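You operate a simulated robot arm through the tools that you are given. There is no shell and no other tool. Be economical: measure what you need, move in short steps, check, and stop when the job is done.

Carry out the task below with a simulated two-armed robot. There is one attempt and no reset: what you move stays moved.

JOB
Add four drops of thyme to the cylinder, then dip the yellow strip.
Fine: dip it in the cylinder and clip it at HEART; the dropper goes back into its bottle.

Only the result counts: the job must be done as asked and must still hold three seconds after the hand-in. Knocking over, shifting, dropping, spilling or breaking anything else fails it.

ROBOT AND FRAMES
Two 7-joint arms with two-finger parallel grippers on one trunk, on a base that drives. Base frame: it is fixed to the floor where the robot stands at the start and does not move with it; the origin is under the middle of the robot, x ahead of it, y to its left, z up; the surface under the hand at the start is at about z = 950. Lengths are in mm, angles in degrees, forces in N, time in s.
The left shoulder is at the start at [20, 113, 1422], the right one opposite. With the tool pointing down near the work surface each hand reaches from about 100 to 580 mm from the robot's upright axis, wherever it stands, measured 20 degrees to its own side. Places, roughly: heart note clip [500, 0, 1000]; thyme dropper (3x3x10 cm) [400, 100, 1000]. Payload 1.57 kg a hand.
The TCP of each hand is the grasp point between the finger pads, 30 mm short of the fingertips. In the tool frame z runs along the fingers and y along their closing line. Largest opening 80 mm; finger width 17, thickness 12; the body of the gripper, 40 by 82 mm, starts 80 mm behind the TCP.
Orientation is that of the tool frame in the base frame, as a unit quaternion [w, x, y, z]. With the fingers straight down and closing along the base's y, the tool's x points along the base's -x, its y along +y and its z along -z.

CONTROLS
- The arms move only by the tool drive_tool. It takes "left_steps", "right_steps" or both (then of equal length, played together; a hand with none holds still); each is a list of rows, each a list of 3 entries, a list of its own where there are three numbers: the shift along the tool's x, y, z in mm, then the turn, a rotation vector about the tool's x, y, z in degrees, then the closure, from 0 (fully open) to 1 (shut). In form: [[[tx, ty, tz], [ax, ay, az], claw], ...]. A call has 1 to 20 rows; each row is the pose to reach, as a shift and turn from the pose commanded when the call began, along the tool's axes at that moment. Rows are played at 5 a second. More than 50 mm and 8.6 degrees between two rows, or a gripper value outside its range, and nothing of the call is played. Where a pose cannot be reached the arm comes as near as it can. A force on the tool above 40 N (or 10 N above the force at the start of the call, whichever is more), or a blocked arm, ends the call early, and 0.2 s more pass. Each finger travels about 45 mm/s and halts on what it meets, pressing with about 21 N; the grip force reading is that of the motor and also rises with nothing between the fingers. The clock runs only during rows and for 0.2 s after the last one: add rows that repeat a pose to give the fingers time. The reply holds the time, the measured pose of the TCP, the force on the tool along the base axes, the opening and the grip force, in the units named above and with some noise, with the torque about the TCP (base axes, N m) and any sound that the robot's microphone picked up, and new pictures: "views" is both (left out), scene, wrist or none (wrist: the cameras of the hands that moved).
- Cameras (640 x 400 px; columns grow to the right, rows downward): "scene" is now at [96.4, 3.2, 1539.1]; the picture's right is [0.03, -1.00, 0.00], its down [-0.64, -0.02, -0.77] and it looks along [0.77, 0.02, -0.64] (base axes); focal length 214 px, centre (320, 200). "left" rides on the left gripper at [72, 7, -122] in its tool frame; the picture's right is [-0.09, 1.00, 0.00], its down [-0.84, -0.08, -0.54] and it looks along [-0.54, -0.05, 0.84] (tool axes); focal length 238 px, centre (320, 200). "right" rides on the right gripper at [72, -7, -122] in its tool frame; the picture's right is [0.09, 1.00, 0.00], its down [-0.84, 0.08, -0.54] and it looks along [-0.54, 0.05, 0.84] (tool axes); focal length 238 px, centre (320, 200).
- lift_body(by): slides the trunk up (or, below 0, down) by that many mm; the arms and the scene camera ride with it, the base frame stays. It gives what a move gives, with no picture.
- base_move(legs): drives the robot by 1 to 6 legs, each [ahead, left, turn to the left] in mm, mm and degrees, along the robot's own axes; the way and the turn of a leg run together, so that a leg with both is an arc; at most 1500 mm and 180 degrees a leg. The arms and the cameras ride along, it lands a little off, and it stops where it bumps. It gives what a move gives, and a new picture of the scene camera.
- head_to(pan, tilt): turns the head with the scene camera to pan (to the left, within 80 degrees either way) and tilt (down, from -29 to 69), counted from straight ahead of the robot. It gives what a move gives, and a new picture of the scene camera.
- probe_pixels(camera, pixels): for up to 12 pixels [column, row] of the newest picture of that camera ("zoom" is the newest enlarged one), the place [x, y, z] in the base frame of the surface seen there, good to about 3 mm. No time passes.
- zoom(camera, box): a new picture of the part [left, top, right, bottom] of that camera's present view, enlarged. No time passes.
- close_job(): hands the job in; it is judged then, once.

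Keep the steps short. Do not move on a guess: measure, check each grasp and each placing, and mend mistakes. In all there are 80 turns and 260 pictures (those below and enlarged ones count). Leave the grippers open and the arms clear of the work at the hand-in unless told otherwise, and finish with a single line.

The tools are called after "Call:" as a command line: name --argument value ..., lists and objects as JSON in quotes. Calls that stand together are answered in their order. drive_tool: Moves the arms, as the interface text tells. Its arguments: {"type":"object","properties":{"left_steps":{"type":"array","items":{"type":"array"}},"right_steps":{"type":"array","items":{"type":"array"}},"views":{"type":"string","enum":["both","scene","wrist","none"]}},"required":[]} The other tools are called the same way: lift_body (by) slides the trunk up or down; base_move (legs) drives the base; head_to (pan, tilt) turns the head that bears the scene camera; probe_pixels (camera, pixels) gives the place of the surface under pixels of a picture; zoom (camera, box) takes an enlarged picture of a part of a camera's view; close_job () hands the job in.

At the start:

```text
t: 0.0
left_tcp_pos: [366.3, 161.3, 1402.1]
left_tcp_rot: [0.0, 0.0, 1.0, 0.0]
left_contact_force: [-0.3, 0.4, -0.7]
left_wrist_torque: [0.01, 0.0, 0.02]
left_finger_gap: 80.1
left_finger_force: 0.1
right_tcp_pos: [300.9, -157.8, 1361.0]
right_tcp_rot: [0.0, 0.0, 1.0, 0.0]
right_contact_force: [-0.4, 0.0, 0.6]
right_wrist_torque: [-0.02, 0.0, 0.01]
right_finger_gap: 80.0
right_finger_force: 0.0
trunk travel left (down, up): [-475.0, 95.0]
robot x, y, heading: [1.3, 3.0, -0.1]
head pan, tilt: [1.6, 39.5]
```

scene: 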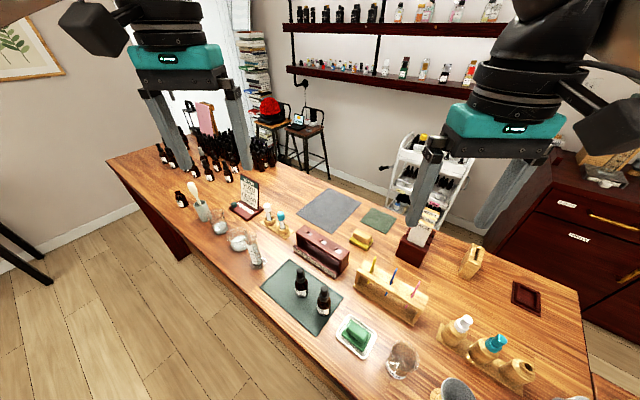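
right: 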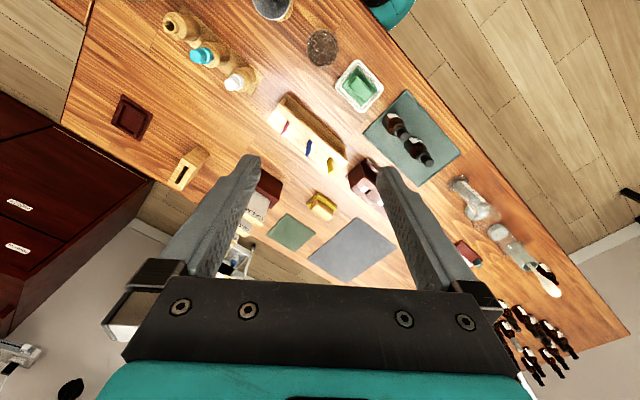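
left: 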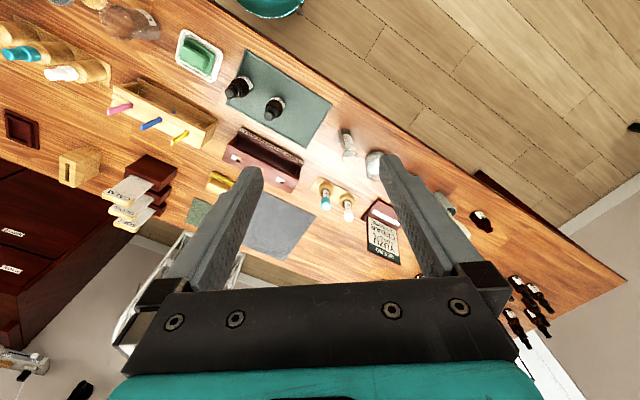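

I see a perfume bench at an angle, with bottles, a strip rack with coloured strips, clips and glassware. I'll zoom into parts of the scene to identify the objects.

Call:
zoom --camera "scene" --box '[250, 220, 450, 345]'

Call:
zoom --camera "scene" --box '[160, 150, 320, 250]'

Call:
zoom --camera "left" --box '[140, 40, 460, 240]'

```text
3.20 times, centred on (350, 282) of scene
```

zoom: 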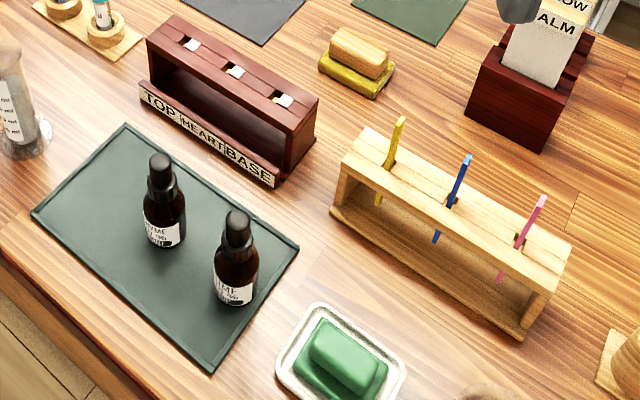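

```text
4.00 times, centred on (240, 200) of scene
```

zoom: 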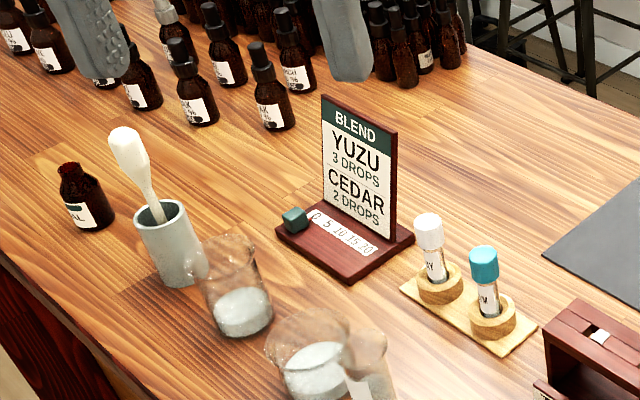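

```text
2.00 times, centred on (300, 140) of left
```

zoom: 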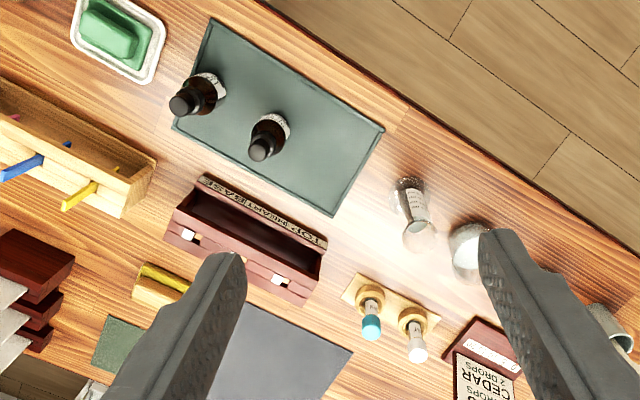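

Two dropper bottles stand on the green mat, and I need to read their labels. I'll zoom in closer on those, and probe key points.

Call:
zoom --camera "scene" --box '[284, 260, 340, 320]'

Call:
zoom --camera "scene" --box '[200, 200, 280, 275]'

Call:
probe_pixels --camera "scene" --pixels '[[300, 270], [323, 289], [303, 295], [326, 310], [256, 263], [250, 240], [310, 233], [323, 242], [338, 251], [375, 259], [393, 276], [418, 288]]'

```text
6.67 times, centred on (312, 290) of scene
```

zoom: 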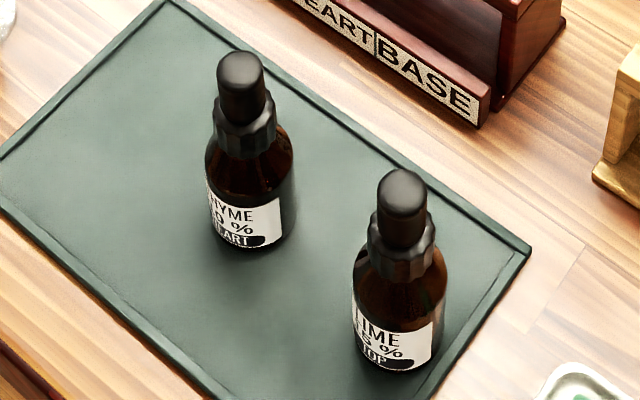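

```text
5.33 times, centred on (240, 238) of scene
```

zoom: 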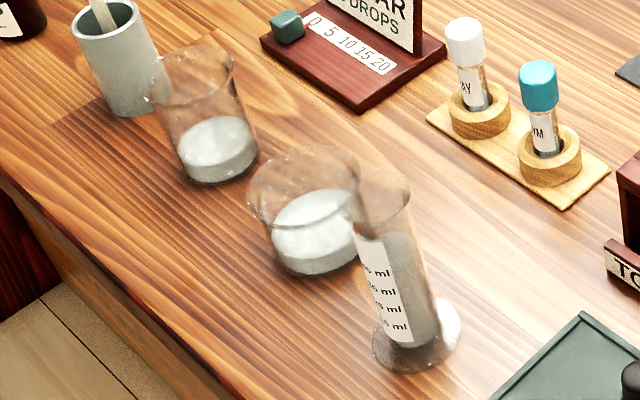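

```text
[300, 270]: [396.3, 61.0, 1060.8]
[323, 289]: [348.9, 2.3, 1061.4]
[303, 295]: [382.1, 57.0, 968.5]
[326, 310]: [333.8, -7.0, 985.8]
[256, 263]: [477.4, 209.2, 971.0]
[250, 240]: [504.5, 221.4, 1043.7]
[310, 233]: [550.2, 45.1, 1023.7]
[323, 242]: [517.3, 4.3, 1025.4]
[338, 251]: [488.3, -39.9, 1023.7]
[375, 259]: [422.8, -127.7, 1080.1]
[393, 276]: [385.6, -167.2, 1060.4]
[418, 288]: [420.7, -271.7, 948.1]
```

The labels read THYME (HEART) at about (396,61) and LIME at about (349,2). The measuring cylinder with ml marks is at about (477,209). I'll move the left hand to a high viewing pose over the thyme bottle, with the fingers still well above everything.

Call:
drive_tool --left_steps '[[[-6, -20, 40], [0, 0, 0], 0], [[-12, -40, 80], [0, 0, 0], 0], [[-18, -60, 120], [0, 0, 0], 0], [[-24, -80, 160], [0, 0, 0], 0], [[-30, -100, 200], [0, 0, 0], 0], [[-30, -100, 200], [0, 0, 0], 0]]'

```text
t: 1.4
left_tcp_pos: [395.7, 60.8, 1200.7]
left_tcp_rot: [0.0, 0.0, 1.0, -0.001]
left_contact_force: [-1.0, -0.3, 0.1]
left_wrist_torque: [-0.04, -0.01, 0.02]
left_finger_gap: 80.3
left_finger_force: 0.1
right_tcp_pos: [299.4, -157.0, 1361.6]
right_tcp_rot: [0.0, 0.001, 1.0, 0.001]
right_contact_force: [0.4, 0.7, -0.3]
right_wrist_torque: [-0.02, 0.01, 0.01]
right_finger_gap: 80.0
right_finger_force: 0.0
trunk travel left (down, up): [-475.0, 95.0]
robot x, y, heading: [0.0, -2.1, -0.0]
head pan, tilt: [1.6, 39.5]
```

scene: 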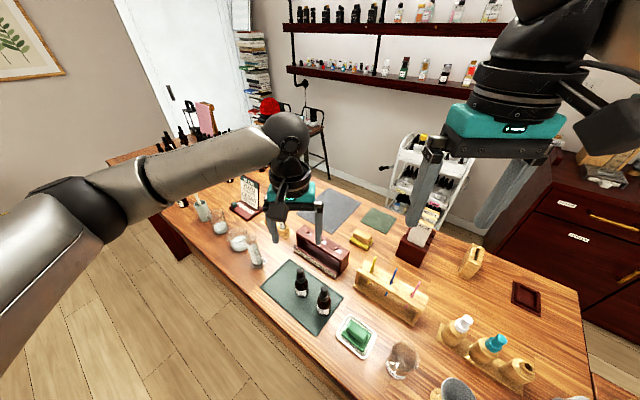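
left: 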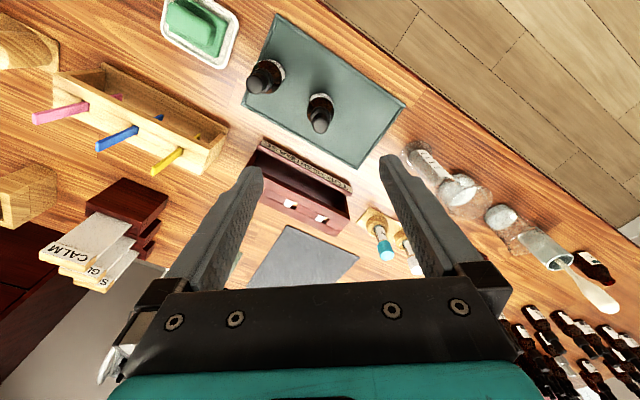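

Both wrist and scene views show the thyme bottle at about wrist pixel (320,112). I'll zoom there and on the clip block.

Call:
zoom --camera "left" --box '[270, 70, 370, 150]'

Call:
zoom --camera "scene" --box '[285, 215, 365, 290]'

Call:
probe_pixels --camera "left" --pixels '[[320, 126], [312, 122], [330, 122], [321, 108], [410, 150], [435, 170], [425, 150], [280, 200], [320, 216], [330, 190], [182, 151], [165, 168]]'

```text
5.00 times, centred on (320, 110) of left
```

zoom: 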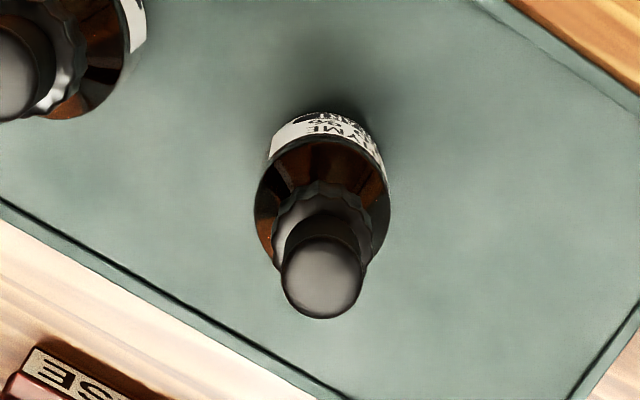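

```text
5.33 times, centred on (325, 252) of scene
```

zoom: 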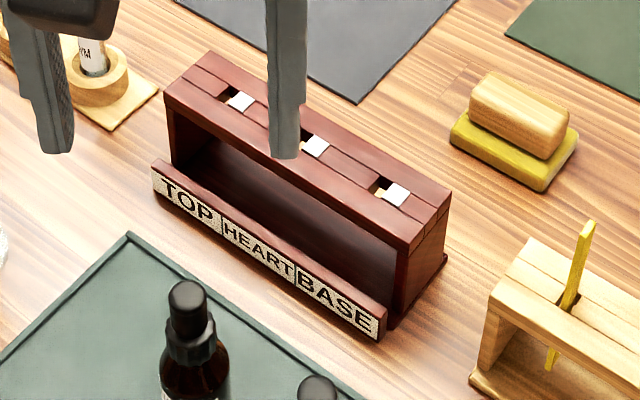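

```text
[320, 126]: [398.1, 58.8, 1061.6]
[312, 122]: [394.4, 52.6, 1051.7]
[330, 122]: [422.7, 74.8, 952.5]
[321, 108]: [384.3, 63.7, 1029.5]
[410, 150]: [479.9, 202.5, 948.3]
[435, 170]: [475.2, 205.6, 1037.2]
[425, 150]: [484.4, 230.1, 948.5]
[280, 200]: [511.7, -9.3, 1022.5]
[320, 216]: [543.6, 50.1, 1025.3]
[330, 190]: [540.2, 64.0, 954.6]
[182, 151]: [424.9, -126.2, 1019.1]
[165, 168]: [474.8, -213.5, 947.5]
```

The bulb top is at about (397,59,1062). I need the bulb and collar heights, so I'll zoom in tightly with the scene camera and probe along the side.

Call:
zoom --camera "scene" --box '[286, 264, 318, 302]'

```text
10.53 times, centred on (302, 283) of scene
```

zoom: 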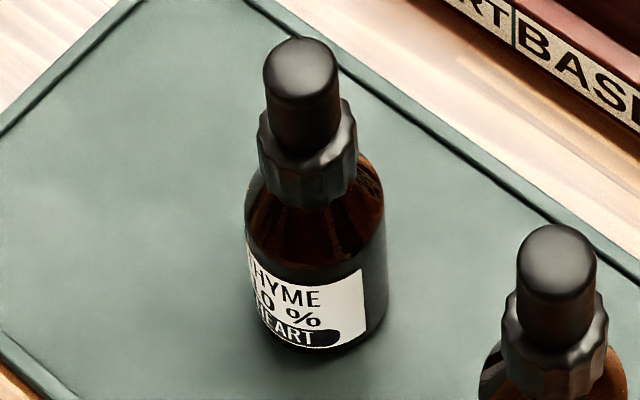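

Call:
probe_pixels --camera "zoom" --pixels '[[300, 60], [302, 85], [303, 100], [304, 120], [304, 140], [305, 152], [306, 165], [307, 185], [308, 200], [310, 240], [312, 300], [320, 345]]'

```text
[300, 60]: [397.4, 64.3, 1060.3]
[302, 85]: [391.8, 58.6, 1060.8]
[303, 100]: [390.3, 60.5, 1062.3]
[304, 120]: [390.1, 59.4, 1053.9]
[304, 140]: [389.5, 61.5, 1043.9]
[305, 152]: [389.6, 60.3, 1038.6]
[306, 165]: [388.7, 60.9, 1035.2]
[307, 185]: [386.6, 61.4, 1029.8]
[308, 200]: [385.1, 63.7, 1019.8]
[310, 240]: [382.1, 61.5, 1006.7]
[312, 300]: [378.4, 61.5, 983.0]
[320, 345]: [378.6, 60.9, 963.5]
```

The bulb spans z 1038–1062 with radius about 9. The collar spans 1020–1038 with radius about 12, and the axis is near (397.5,60). I'll lower so that only the fingertips (TCP z about 1069) surround the bulb, with the gap half closed.

Call:
drive_tool --left_steps '[[[-1, -1, 40], [0, 0, 0], 0.3], [[-2, -1, 80], [0, 0, 0], 0.45], [[-2, -1, 110], [0, 0, 0], 0.45], [[-2, -1, 131], [0, 0, 0], 0.45], [[-2, -1, 131], [0, 0, 0], 0.45]]'

Call:
zoom --camera "scene" --box '[262, 230, 342, 305]'

```text
t: 2.6
left_tcp_pos: [398.9, 61.6, 1071.6]
left_tcp_rot: [0.0, 0.0, 1.0, 0.0]
left_contact_force: [0.2, -0.5, 0.3]
left_wrist_torque: [0.01, 0.01, -0.01]
left_finger_gap: 43.8
left_finger_force: 0.0
right_tcp_pos: [299.8, -158.4, 1362.2]
right_tcp_rot: [-0.001, 0.001, 1.0, 0.0]
right_contact_force: [0.0, 0.1, -0.8]
right_wrist_torque: [0.01, 0.01, 0.02]
right_finger_gap: 80.0
right_finger_force: 0.1
trunk travel left (down, up): [-475.0, 95.0]
robot x, y, heading: [2.8, 4.1, -0.1]
head pan, tilt: [1.6, 39.5]
```

scene: 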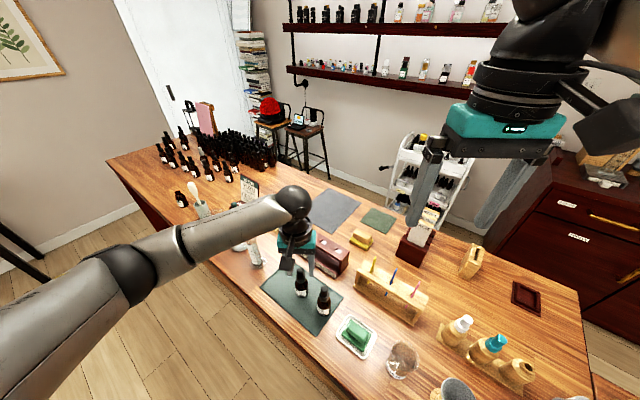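
left: 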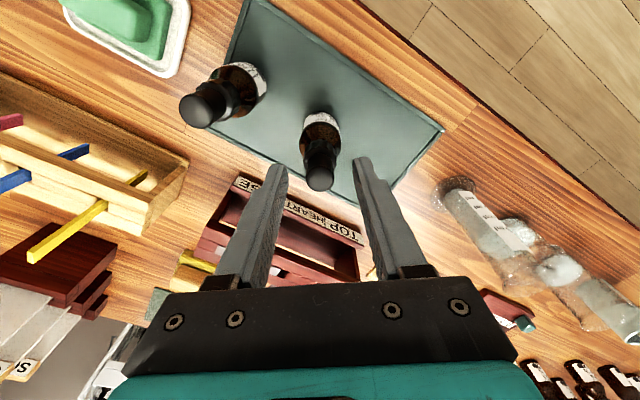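

```text
5.33 times, centred on (302, 268) of scene
```

zoom: 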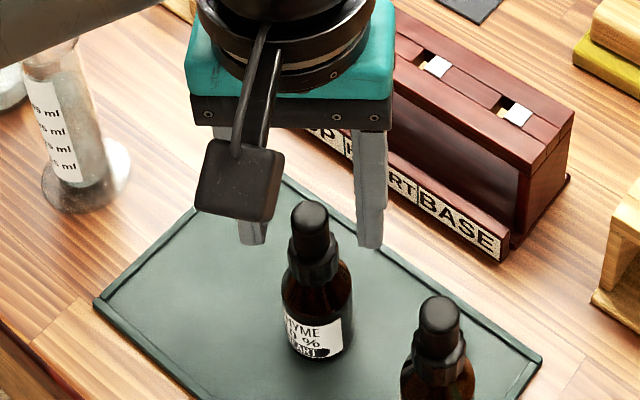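

The fingertips straddle the bulb and are centred in the wrist view (bulb at column 320, tips at 280 and 362). I'll close gently to find contact.

Call:
drive_tool --left_steps '[[[0, 0, 1], [0, 0, 0], 0.65], [[0, 0, 1], [0, 0, 0], 0.72], [[0, 0, 1], [0, 0, 0], 0.75], [[0, 0, 1], [0, 0, 0], 0.77], [[0, 0, 1], [0, 0, 0], 0.77], [[0, 0, 1], [0, 0, 0], 0.77]]' --views "wrist"

```text
t: 4.0
left_tcp_pos: [398.6, 59.8, 1071.4]
left_tcp_rot: [0.0, 0.0, 1.0, -0.001]
left_contact_force: [0.0, 0.2, -0.2]
left_wrist_torque: [0.01, -0.02, 0.04]
left_finger_gap: 18.3
left_finger_force: 0.0
right_tcp_pos: [301.2, -159.2, 1361.5]
right_tcp_rot: [0.0, 0.0, 1.0, 0.001]
right_contact_force: [0.4, -0.8, -0.4]
right_wrist_torque: [0.02, 0.02, -0.01]
right_finger_gap: 79.8
right_finger_force: 0.0
trunk travel left (down, up): [-475.0, 95.0]
robot x, y, heading: [-3.5, 0.7, 0.4]
head pan, tilt: [1.6, 39.5]
```

left: 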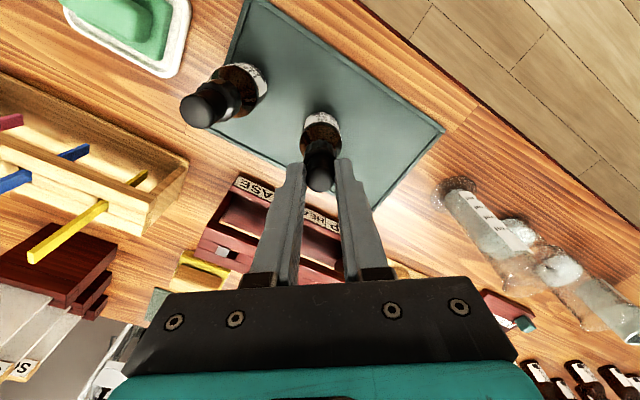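

No contact at a gap of 18.3. I'll close further in small steps.

Call:
drive_tool --left_steps '[[[0, 0, 0], [0, 0, 0], 0.785], [[0, 0, 0], [0, 0, 0], 0.8], [[0, 0, 0], [0, 0, 0], 0.8], [[0, 0, 0], [0, 0, 0], 0.8]]' --views "none"

```text
t: 5.0
left_tcp_pos: [399.3, 59.5, 1070.5]
left_tcp_rot: [0.0, 0.0, 1.0, 0.0]
left_contact_force: [-0.7, -0.8, -0.7]
left_wrist_torque: [0.05, -0.02, -0.01]
left_finger_gap: 17.1
left_finger_force: 0.7
right_tcp_pos: [299.4, -158.8, 1362.4]
right_tcp_rot: [0.0, 0.0, 1.0, 0.0]
right_contact_force: [1.0, -0.8, 0.5]
right_wrist_torque: [-0.01, -0.01, -0.02]
right_finger_gap: 80.0
right_finger_force: 0.1
trunk travel left (down, up): [-475.0, 95.0]
robot x, y, heading: [-3.1, -2.7, -0.1]
head pan, tilt: [1.6, 39.5]
```

Contact at a gap of about 17, with force rising gently. I'll squeeze a little more and watch for sounds while the tip is still in the bottle.

Call:
drive_tool --left_steps '[[[0, 0, 0], [0, 0, 0], 0.83], [[0, 0, 0], [0, 0, 0], 0.86], [[0, 0, 0], [0, 0, 0], 0.86], [[0, 0, 0], [0, 0, 0], 0.86]]' --views "none"

```text
t: 6.0
left_tcp_pos: [399.2, 59.9, 1070.5]
left_tcp_rot: [0.0, 0.001, 1.0, 0.0]
left_contact_force: [-0.5, -0.4, -0.1]
left_wrist_torque: [0.0, 0.0, 0.03]
left_finger_gap: 15.4
left_finger_force: 21.2
right_tcp_pos: [300.8, -158.5, 1361.7]
right_tcp_rot: [0.0, 0.002, 1.0, 0.0]
right_contact_force: [-0.4, -0.3, -1.1]
right_wrist_torque: [0.02, 0.02, -0.01]
right_finger_gap: 79.8
right_finger_force: 0.0
trunk travel left (down, up): [-475.0, 95.0]
robot x, y, heading: [-2.2, 2.0, -0.1]
head pan, tilt: [1.6, 39.5]
```

The squeeze saturates at 21 N with a gap of 15.4, and no sound. I'll ease back to find a light holding grip.

Call:
drive_tool --left_steps '[[[0, 0, 0], [0, 0, 0], 0.82], [[0, 0, 0], [0, 0, 0], 0.805], [[0, 0, 0], [0, 0, 0], 0.805], [[0, 0, 0], [0, 0, 0], 0.805]]' --views "none"

```text
t: 7.0
left_tcp_pos: [398.4, 60.6, 1070.4]
left_tcp_rot: [0.001, 0.0, 1.0, 0.001]
left_contact_force: [0.4, -0.1, -0.1]
left_wrist_torque: [-0.01, -0.01, 0.0]
left_finger_gap: 16.8
left_finger_force: 5.2
right_tcp_pos: [299.7, -158.1, 1361.3]
right_tcp_rot: [-0.001, 0.001, 1.0, 0.0]
right_contact_force: [0.2, 0.2, -0.3]
right_wrist_torque: [-0.03, 0.0, 0.0]
right_finger_gap: 80.1
right_finger_force: 0.1
trunk travel left (down, up): [-475.0, 95.0]
robot x, y, heading: [-1.4, -1.4, 0.2]
head pan, tilt: [1.6, 39.5]
```

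Light hold of 5 N at closure 0.805. I'll use 0.81 and lift 30 mm slowly to see whether only the dropper rises.

Call:
drive_tool --left_steps '[[[0, 0, -5], [0, 0, 0], 0.81], [[0, 0, -12], [0, 0, 0], 0.81], [[0, 0, -20], [0, 0, 0], 0.81], [[0, 0, -30], [0, 0, 0], 0.81], [[0, 0, -30], [0, 0, 0], 0.81]]' --views "wrist"

Call:
zoom --camera "scene" --box '[262, 230, 342, 305]'

```text
t: 8.2
left_tcp_pos: [397.5, 61.8, 1100.9]
left_tcp_rot: [0.0, 0.0, 1.0, 0.0]
left_contact_force: [0.0, 0.1, -0.6]
left_wrist_torque: [0.0, 0.02, 0.0]
left_finger_gap: 16.4
left_finger_force: 13.1
right_tcp_pos: [300.3, -158.1, 1361.2]
right_tcp_rot: [0.0, 0.001, 1.0, 0.0]
right_contact_force: [0.0, 0.4, 0.1]
right_wrist_torque: [0.0, 0.03, -0.03]
right_finger_gap: 80.2
right_finger_force: 0.0
trunk travel left (down, up): [-475.0, 95.0]
robot x, y, heading: [1.4, 1.4, 0.2]
head pan, tilt: [1.6, 39.5]
```

left: 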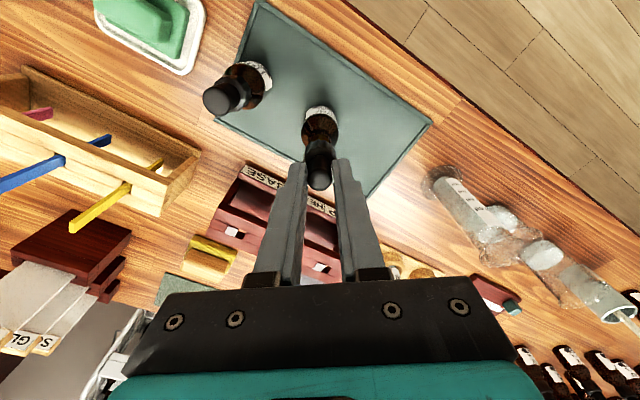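

```text
5.33 times, centred on (302, 268) of scene
```

zoom: 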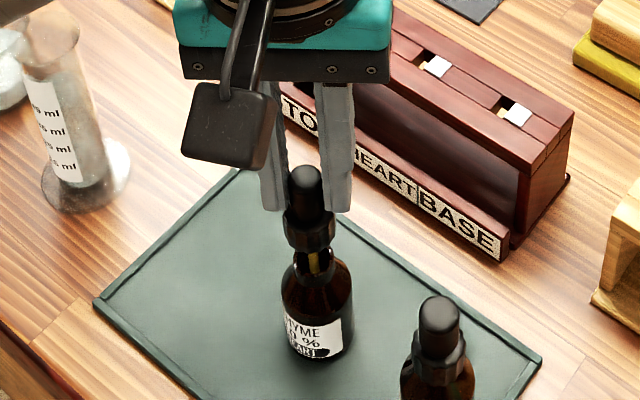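

Only the dropper rises (the pipette shows at the neck) and the bottle stayed put. I'll lift on to clear height, then measure the cylinder rim.

Call:
drive_tool --left_steps '[[[0, 0, -15], [0, 0, 0], 0.808], [[0, 0, -35], [0, 0, 0], 0.808], [[0, 0, -60], [0, 0, 0], 0.808], [[0, 0, -85], [0, 0, 0], 0.808], [[0, 0, -105], [0, 0, 0], 0.808], [[0, 0, -110], [0, 0, 0], 0.808], [[0, 0, -110], [0, 0, 0], 0.808]]' --views "both"

Call:
zoom --camera "scene" --box '[230, 190, 330, 300]'

Call:
zoom --camera "left" --box '[280, 130, 480, 270]'

```text
t: 9.8
left_tcp_pos: [398.4, 61.2, 1211.5]
left_tcp_rot: [0.0, 0.0, 1.0, 0.0]
left_contact_force: [0.9, 0.2, -0.8]
left_wrist_torque: [-0.02, -0.02, 0.02]
left_finger_gap: 16.3
left_finger_force: 7.6
right_tcp_pos: [299.7, -158.8, 1360.6]
right_tcp_rot: [0.0, 0.001, 1.0, -0.001]
right_contact_force: [0.8, 0.1, -0.1]
right_wrist_torque: [0.0, 0.02, -0.01]
right_finger_gap: 80.0
right_finger_force: 0.1
trunk travel left (down, up): [-475.0, 95.0]
robot x, y, heading: [0.6, 3.4, 0.0]
head pan, tilt: [1.6, 39.5]
```

scene: 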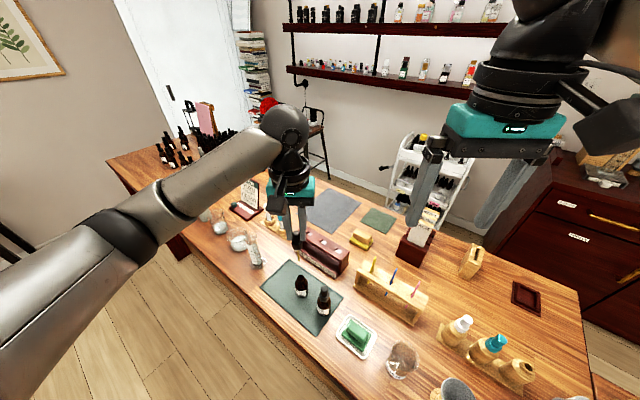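
left: 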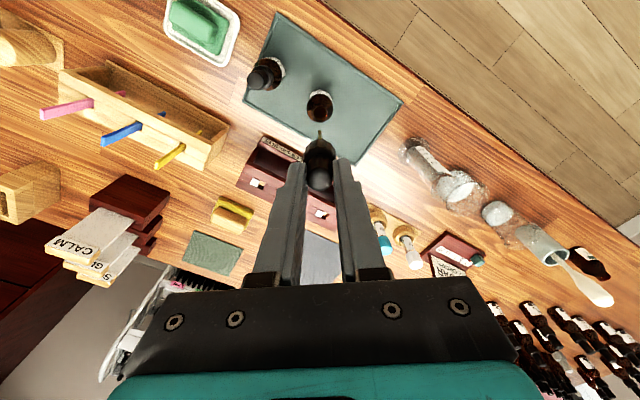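

```text
3.64 times, centred on (280, 245) of scene
```

zoom: 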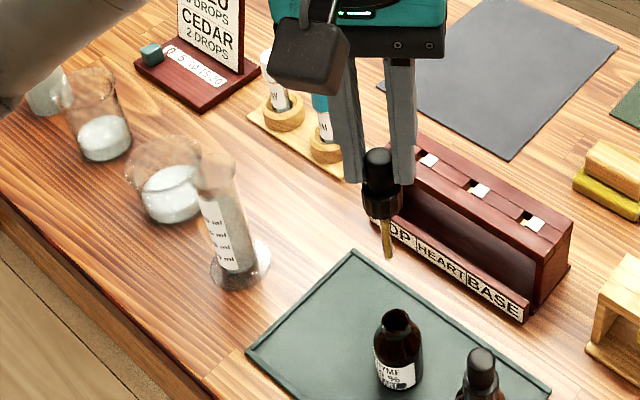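

```text
2.86 times, centred on (380, 200) of left
```

zoom: 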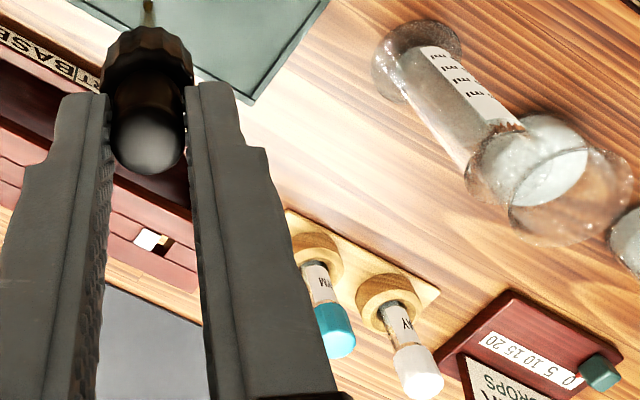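

The dropper is free, with its pipette tip visible. Next I'll probe the tip and the cylinder's rim and base in both cameras.

Call:
probe_pixels --camera "scene" --pixels '[[298.5, 259], [298.3, 256], [297.5, 251], [296, 241], [244, 234], [250, 231], [257, 236], [251, 241], [250, 236], [259, 262], [267, 262], [249, 270]]'

Call:
probe_pixels --camera "zoom" --pixels '[[468, 185], [500, 150], [530, 125], [495, 205], [480, 150], [512, 170], [415, 60], [380, 60], [440, 40], [400, 100], [440, 130], [460, 90]]'

Call:
zoom --camera "scene" --box '[235, 222, 275, 275]'

```text
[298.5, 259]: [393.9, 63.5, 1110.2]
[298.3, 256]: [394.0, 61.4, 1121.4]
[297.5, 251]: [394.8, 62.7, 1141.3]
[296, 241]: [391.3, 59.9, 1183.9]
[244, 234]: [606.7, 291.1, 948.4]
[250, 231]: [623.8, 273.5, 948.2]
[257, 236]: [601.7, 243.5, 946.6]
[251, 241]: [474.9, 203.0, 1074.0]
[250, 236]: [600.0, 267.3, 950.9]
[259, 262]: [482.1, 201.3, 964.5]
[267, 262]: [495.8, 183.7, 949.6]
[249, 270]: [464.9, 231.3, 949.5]
```

```text
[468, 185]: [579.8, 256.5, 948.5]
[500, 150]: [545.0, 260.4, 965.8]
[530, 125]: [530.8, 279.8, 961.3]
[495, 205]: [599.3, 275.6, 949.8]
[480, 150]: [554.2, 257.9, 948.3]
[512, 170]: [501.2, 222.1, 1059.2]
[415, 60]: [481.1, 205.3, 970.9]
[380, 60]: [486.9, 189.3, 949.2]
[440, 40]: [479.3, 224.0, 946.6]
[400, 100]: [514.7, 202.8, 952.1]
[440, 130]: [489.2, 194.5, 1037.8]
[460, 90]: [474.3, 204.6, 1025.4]
```

```text
7.55 times, centred on (255, 248) of scene
```

zoom: 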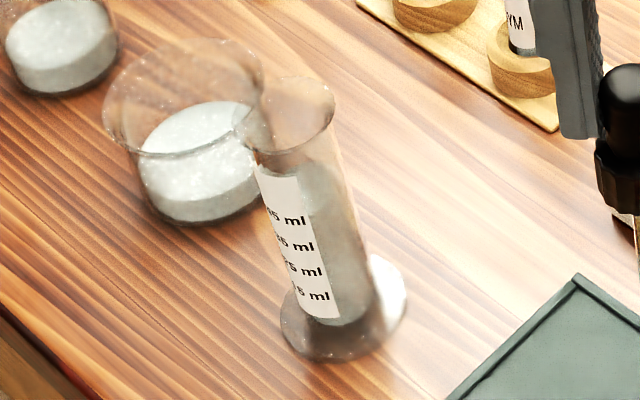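

The pipette tip is about 104 mm below the TCP. Ray calculation puts the cylinder axis near (486,208) with its rim at z about 1077. I'll move over it, staying about 30 mm above the rim, then check.

Call:
drive_tool --left_steps '[[[-10, 15, -10], [0, 0, 0], 0.808], [[-28, 45, -10], [0, 0, 0], 0.808], [[-46, 77, -10], [0, 0, 0], 0.808], [[-64, 107, -10], [0, 0, 0], 0.808], [[-80, 135, -10], [0, 0, 0], 0.808], [[-88, 147, -10], [0, 0, 0], 0.808], [[-88, 147, -10], [0, 0, 0], 0.808]]'

Call:
zoom --camera "left" --box '[250, 50, 390, 200]'

Call:
zoom --camera "scene" --box '[215, 190, 295, 280]'

```text
t: 11.4
left_tcp_pos: [486.7, 207.6, 1221.3]
left_tcp_rot: [0.001, 0.0, 1.0, 0.0]
left_contact_force: [-0.1, -0.3, -0.1]
left_wrist_torque: [0.02, -0.01, 0.03]
left_finger_gap: 16.3
left_finger_force: 12.7
right_tcp_pos: [300.1, -159.4, 1361.8]
right_tcp_rot: [0.001, 0.001, 1.0, 0.0]
right_contact_force: [0.7, 0.4, -0.9]
right_wrist_torque: [-0.01, 0.01, -0.02]
right_finger_gap: 80.0
right_finger_force: 0.0
trunk travel left (down, up): [-475.0, 95.0]
robot x, y, heading: [-0.8, -4.5, 0.1]
head pan, tilt: [1.6, 39.5]
```

scene: 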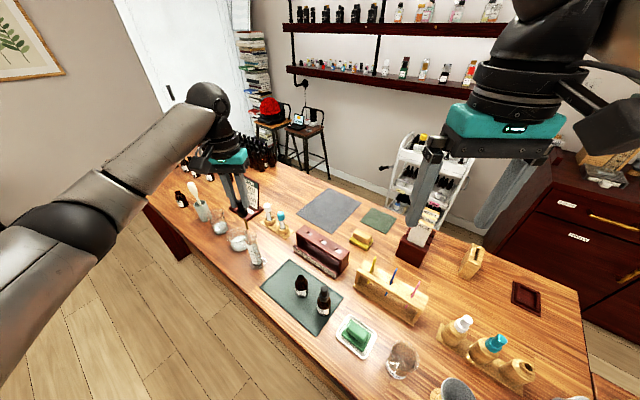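
left: 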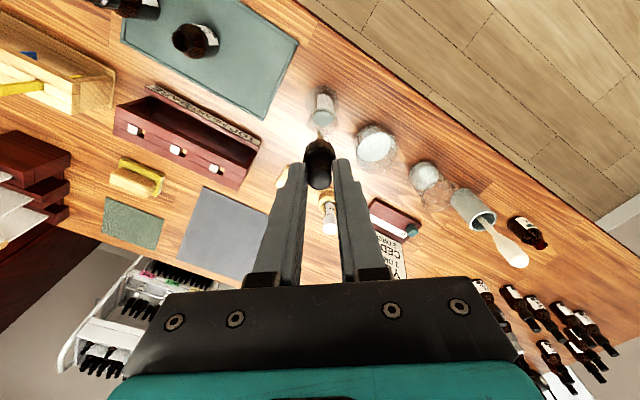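

```text
2.67 times, centred on (320, 125) of left
```

zoom: 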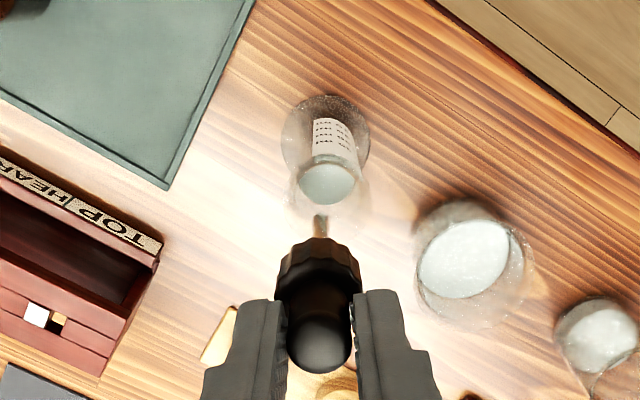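

```text
4.44 times, centred on (255, 235) of scene
```

zoom: 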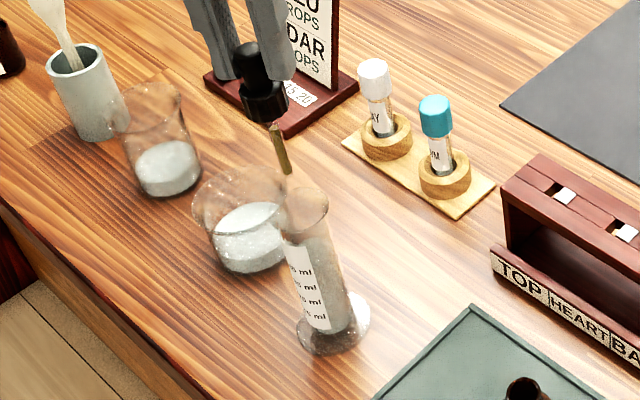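

The tip looks near the axis but slightly toward the robot. I'll probe the tip to measure it properly.

Call:
probe_pixels --camera "scene" --pixels '[[247.4, 228], [247, 226.5], [246.5, 224], [245.5, 220], [258.5, 260], [254, 244], [250, 242]]'

Call:
probe_pixels --camera "left" --pixels '[[320, 131.5], [320, 133], [320, 136], [320, 150], [320, 175], [322, 119], [322, 121], [322.5, 117], [313, 120], [331, 120], [323, 108], [322, 91]]'

Call:
zoom --camera "left" --box '[295, 80, 345, 150]'

Call:
zoom --camera "scene" --box '[235, 210, 275, 270]'

```text
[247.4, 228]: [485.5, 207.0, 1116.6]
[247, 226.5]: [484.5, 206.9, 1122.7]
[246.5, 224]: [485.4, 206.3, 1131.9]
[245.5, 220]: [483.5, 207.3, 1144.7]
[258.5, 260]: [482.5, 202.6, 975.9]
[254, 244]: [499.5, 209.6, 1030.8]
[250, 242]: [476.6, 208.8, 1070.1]
```

```text
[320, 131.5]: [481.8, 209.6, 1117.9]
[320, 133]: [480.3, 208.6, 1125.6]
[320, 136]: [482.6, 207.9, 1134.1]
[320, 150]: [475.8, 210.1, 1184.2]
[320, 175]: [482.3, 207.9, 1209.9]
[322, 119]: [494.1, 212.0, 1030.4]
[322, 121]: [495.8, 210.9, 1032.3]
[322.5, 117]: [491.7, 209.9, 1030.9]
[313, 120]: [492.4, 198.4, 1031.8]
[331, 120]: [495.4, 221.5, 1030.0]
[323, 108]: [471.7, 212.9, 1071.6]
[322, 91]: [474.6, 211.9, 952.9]
```

```text
5.71 times, centred on (320, 115) of left
```

zoom: 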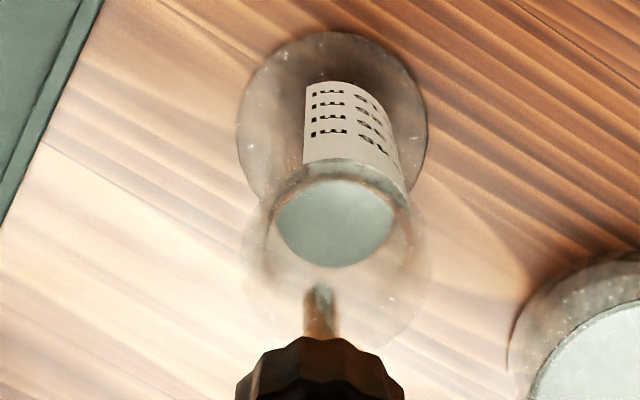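

```text
6.67 times, centred on (255, 240) of scene
```

zoom: 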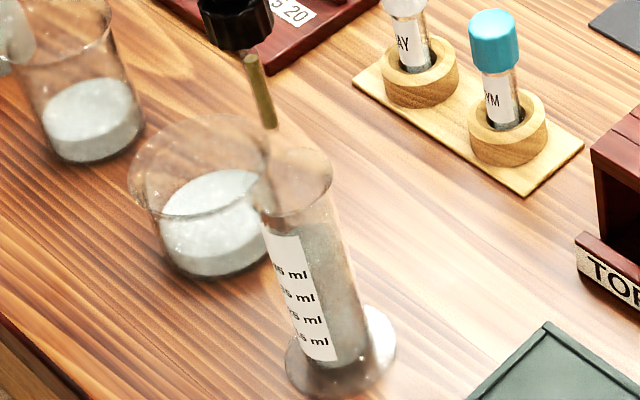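

Cylinder axis refined to about (491,211), liquid surface at z 1031, and rim about 1073. The tip is at about (485,208.5,1115). I'll shift +6 x and +2 y, then lower 45 mm so the tip sits just inside the mouth.

Call:
drive_tool --left_steps '[[[-6, 2, 0], [0, 0, 0], 0.808], [[-6, 2, 15], [0, 0, 0], 0.808], [[-6, 2, 30], [0, 0, 0], 0.808], [[-6, 2, 45], [0, 0, 0], 0.808], [[-6, 2, 45], [0, 0, 0], 0.808]]' --views "wrist"

Call:
zoom --camera "left" --box '[285, 70, 355, 160]'

Call:
zoom --camera "scene" --box '[235, 210, 275, 270]'

```text
t: 12.6
left_tcp_pos: [492.2, 210.6, 1176.2]
left_tcp_rot: [0.0, 0.0, 1.0, 0.0]
left_contact_force: [-0.2, -0.1, 0.2]
left_wrist_torque: [0.02, 0.0, -0.05]
left_finger_gap: 16.6
left_finger_force: 5.8
right_tcp_pos: [299.5, -158.4, 1360.1]
right_tcp_rot: [-0.001, 0.001, 1.0, 0.0]
right_contact_force: [0.0, -0.1, 0.5]
right_wrist_torque: [-0.02, 0.0, 0.0]
right_finger_gap: 80.2
right_finger_force: 0.1
trunk travel left (down, up): [-475.0, 95.0]
robot x, y, heading: [-2.1, -1.8, -0.3]
head pan, tilt: [1.6, 39.5]
```

left: 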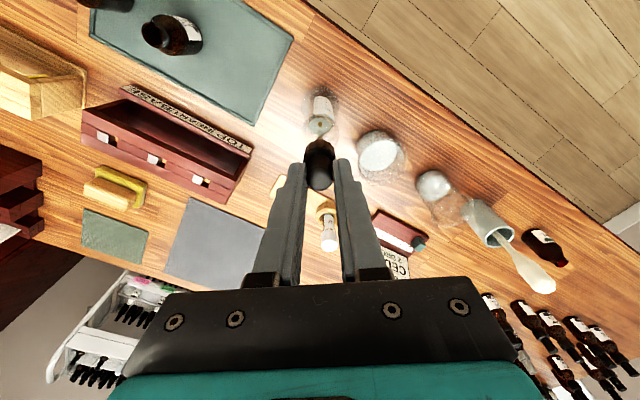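

```text
4.44 times, centred on (320, 115) of left
```

zoom: 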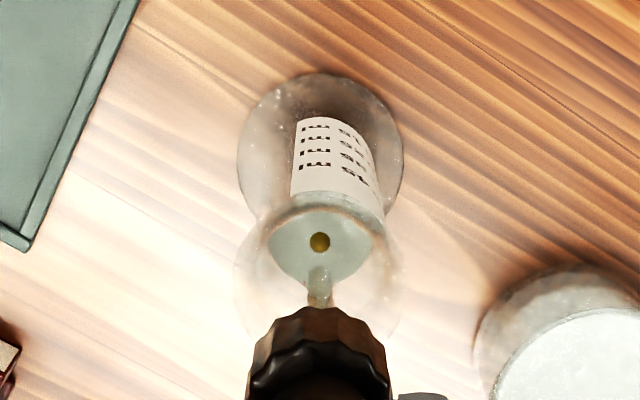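

```text
6.67 times, centred on (255, 240) of scene
```

zoom: 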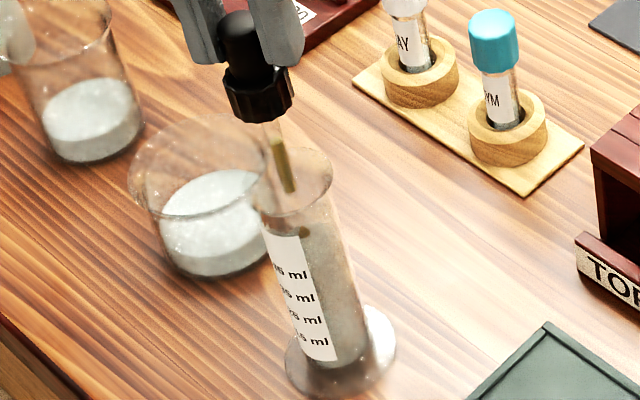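

I see a dark blob on the liquid below the tip, possibly a drop already released. I'll probe it before doing anything.

Call:
probe_pixels --camera "zoom" --pixels '[[303, 231], [304, 234], [301, 229], [290, 185], [283, 150], [271, 130]]'

Call:
zoom --camera "scene" --box '[243, 222, 265, 252]'

Call:
zoom --camera "left" --box '[305, 105, 335, 145]'

```text
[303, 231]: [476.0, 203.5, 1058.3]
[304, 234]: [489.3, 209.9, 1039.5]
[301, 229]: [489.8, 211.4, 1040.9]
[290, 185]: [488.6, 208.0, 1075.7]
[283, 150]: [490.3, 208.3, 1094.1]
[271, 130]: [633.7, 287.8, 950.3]
```

```text
13.33 times, centred on (254, 237) of scene
```

zoom: 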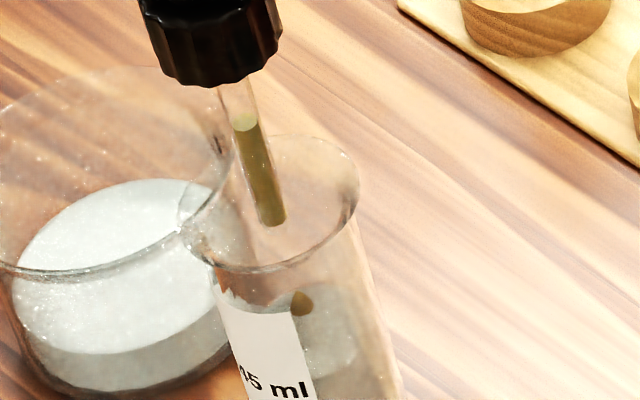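

```text
10.00 times, centred on (320, 125) of left
```

zoom: 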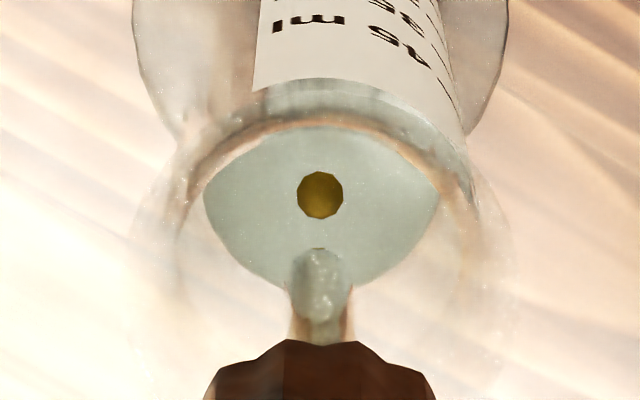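

A drop is falling right now at z about 1040, inside the cylinder, so I count 1. The pipette column is shorter too. I'll loosen the grip slightly for one short row and look again, to learn whether it drips on its own.

Call:
drive_tool --left_steps '[[[0, 0, 0], [0, 0, 0], 0.804]]' --views "none"

Call:
zoom --camera "scene" --box '[243, 222, 265, 252]'

Call:
zoom --camera "left" --box '[305, 105, 335, 145]'

```text
t: 13.0
left_tcp_pos: [491.2, 210.7, 1175.4]
left_tcp_rot: [0.0, 0.0, 1.0, 0.0]
left_contact_force: [-0.3, 1.5, -0.8]
left_wrist_torque: [-0.04, -0.02, 0.0]
left_finger_gap: 16.9
left_finger_force: 3.1
right_tcp_pos: [299.8, -158.4, 1361.9]
right_tcp_rot: [0.0, 0.001, 1.0, 0.0]
right_contact_force: [-0.8, 0.4, -0.2]
right_wrist_torque: [0.03, -0.03, -0.02]
right_finger_gap: 80.0
right_finger_force: 0.2
trunk travel left (down, up): [-475.0, 95.0]
robot x, y, heading: [1.7, 2.1, 0.2]
head pan, tilt: [1.6, 39.5]
```

```text
13.33 times, centred on (254, 237) of scene
```

zoom: 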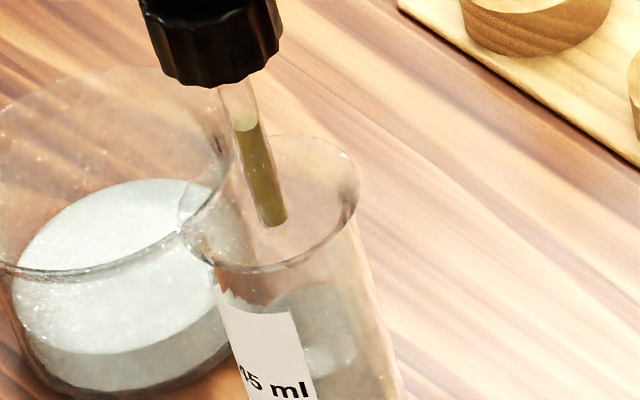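

```text
10.00 times, centred on (320, 125) of left
```

zoom: 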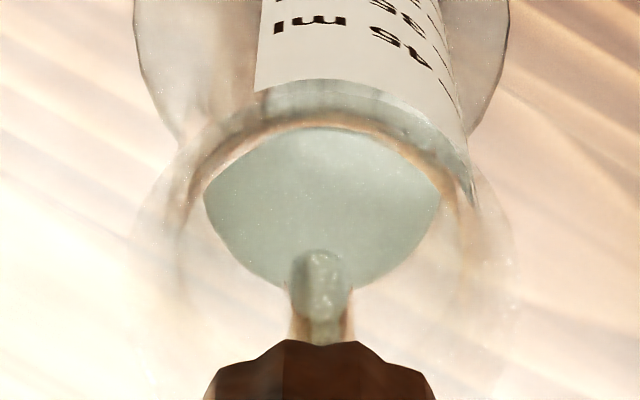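

The first drop has landed and the column is unchanged. I'll hold 0.6 s at this light grip to see whether it drips.

Call:
drive_tool --left_steps '[[[0, 0, 0], [0, 0, 0], 0.804], [[0, 0, 0], [0, 0, 0], 0.804], [[0, 0, 0], [0, 0, 0], 0.804], [[0, 0, 0], [0, 0, 0], 0.804]]' --views "none"

Call:
zoom --camera "scene" --box '[243, 222, 265, 252]'

```text
t: 14.0
left_tcp_pos: [491.3, 210.1, 1176.8]
left_tcp_rot: [0.0, -0.001, 1.0, 0.001]
left_contact_force: [0.2, -0.1, -0.4]
left_wrist_torque: [-0.03, 0.01, -0.02]
left_finger_gap: 16.3
left_finger_force: 7.2
right_tcp_pos: [300.3, -158.2, 1361.8]
right_tcp_rot: [0.0, 0.001, 1.0, 0.0]
right_contact_force: [1.0, 0.1, -0.4]
right_wrist_torque: [0.01, -0.04, 0.01]
right_finger_gap: 80.0
right_finger_force: 0.0
trunk travel left (down, up): [-475.0, 95.0]
robot x, y, heading: [1.2, -1.1, 0.3]
head pan, tilt: [1.6, 39.5]
```

```text
13.33 times, centred on (254, 237) of scene
```

zoom: 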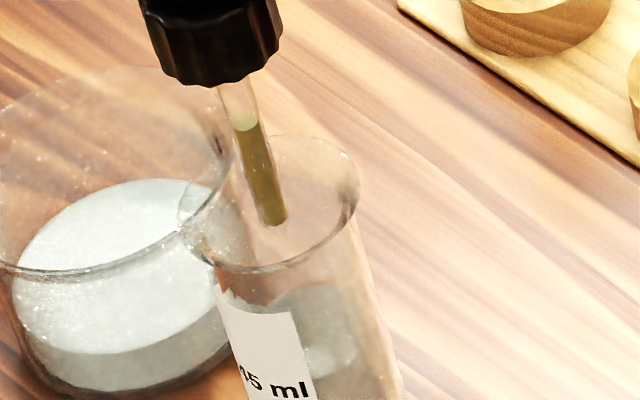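

There's no dripping at the light grip. Next, one tiny squeeze increment to 0.812, then check the column level.

Call:
drive_tool --left_steps '[[[0, 0, 0], [0, 0, 0], 0.812]]' --views "none"

Call:
zoom --camera "scene" --box '[243, 222, 265, 252]'

```text
t: 14.4
left_tcp_pos: [491.9, 209.8, 1177.4]
left_tcp_rot: [-0.001, -0.001, 1.0, 0.0]
left_contact_force: [-0.7, 0.6, 0.2]
left_wrist_torque: [-0.02, 0.0, 0.02]
left_finger_gap: 15.9
left_finger_force: 21.5
right_tcp_pos: [299.6, -159.5, 1361.4]
right_tcp_rot: [0.0, 0.001, 1.0, 0.0]
right_contact_force: [0.2, 0.2, -0.9]
right_wrist_torque: [-0.02, 0.01, -0.01]
right_finger_gap: 80.1
right_finger_force: 0.0
trunk travel left (down, up): [-475.0, 95.0]
robot x, y, heading: [-0.7, 0.6, -0.0]
head pan, tilt: [1.6, 39.5]
```

```text
13.33 times, centred on (254, 237) of scene
```

zoom: 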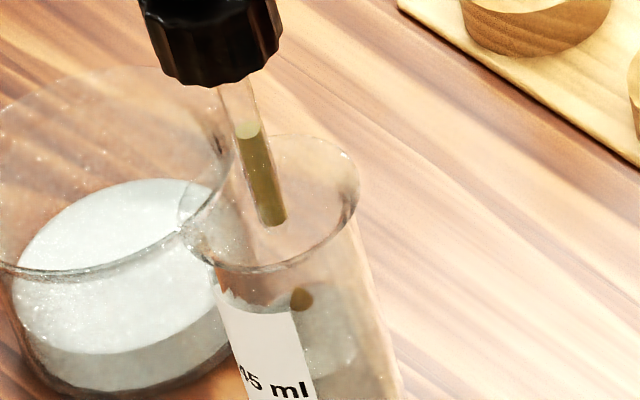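

A second drop fell: the bead is at the same place and the column top went from row 122 to 131, about 9 px per drop. To make sure only one drop fell before, I'll ease the grip, raise straight up to the earlier height, and compare the column length with the earlier view.

Call:
drive_tool --left_steps '[[[0, 0, 0], [0, 0, 0], 0.804], [[0, 0, -10], [0, 0, 0], 0.804], [[0, 0, -25], [0, 0, 0], 0.804], [[0, 0, -38], [0, 0, 0], 0.804], [[0, 0, -45], [0, 0, 0], 0.804], [[6, -2, -45], [0, 0, 0], 0.804]]' --views "none"

Call:
zoom --camera "scene" --box '[235, 210, 275, 270]'

Call:
zoom --camera "scene" --box '[215, 190, 295, 280]'

Call:
probe_pixels --camera "scene" --pixels '[[247.4, 228], [247, 226.5], [246.5, 224], [246.2, 222.5], [246, 221.5], [245.5, 220]]'

```text
t: 15.8
left_tcp_pos: [488.4, 206.6, 1221.5]
left_tcp_rot: [-0.001, 0.001, 1.0, 0.0]
left_contact_force: [-0.6, -0.8, 0.7]
left_wrist_torque: [-0.04, 0.02, -0.01]
left_finger_gap: 16.8
left_finger_force: 3.0
right_tcp_pos: [301.1, -158.6, 1360.3]
right_tcp_rot: [0.0, 0.001, 1.0, 0.0]
right_contact_force: [-0.2, 0.2, 0.8]
right_wrist_torque: [0.01, -0.01, -0.03]
right_finger_gap: 80.0
right_finger_force: 0.0
trunk travel left (down, up): [-475.0, 95.0]
robot x, y, heading: [-1.3, 2.5, -0.0]
head pan, tilt: [1.6, 39.5]
```

```text
6.67 times, centred on (255, 240) of scene
```

zoom: 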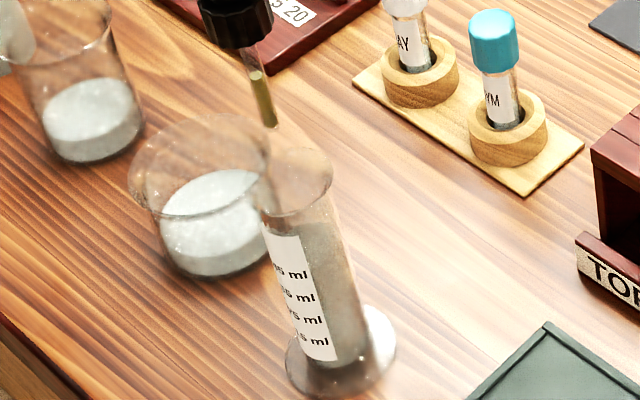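

```text
4.44 times, centred on (255, 235) of scene
```

zoom: 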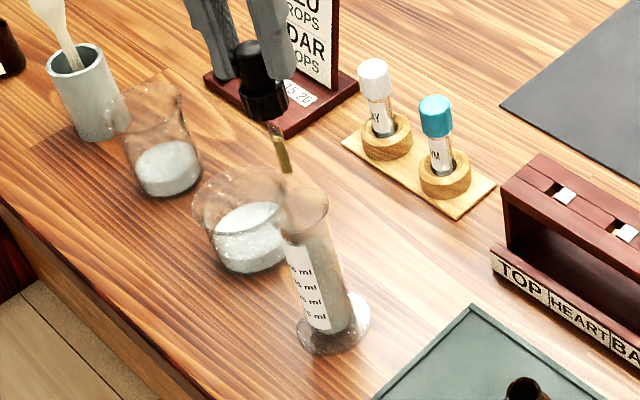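

```text
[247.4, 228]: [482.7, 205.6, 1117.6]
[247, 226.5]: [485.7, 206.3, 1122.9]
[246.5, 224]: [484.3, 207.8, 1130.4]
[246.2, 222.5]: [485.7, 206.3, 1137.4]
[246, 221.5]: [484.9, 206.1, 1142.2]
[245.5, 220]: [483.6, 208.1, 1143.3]
```

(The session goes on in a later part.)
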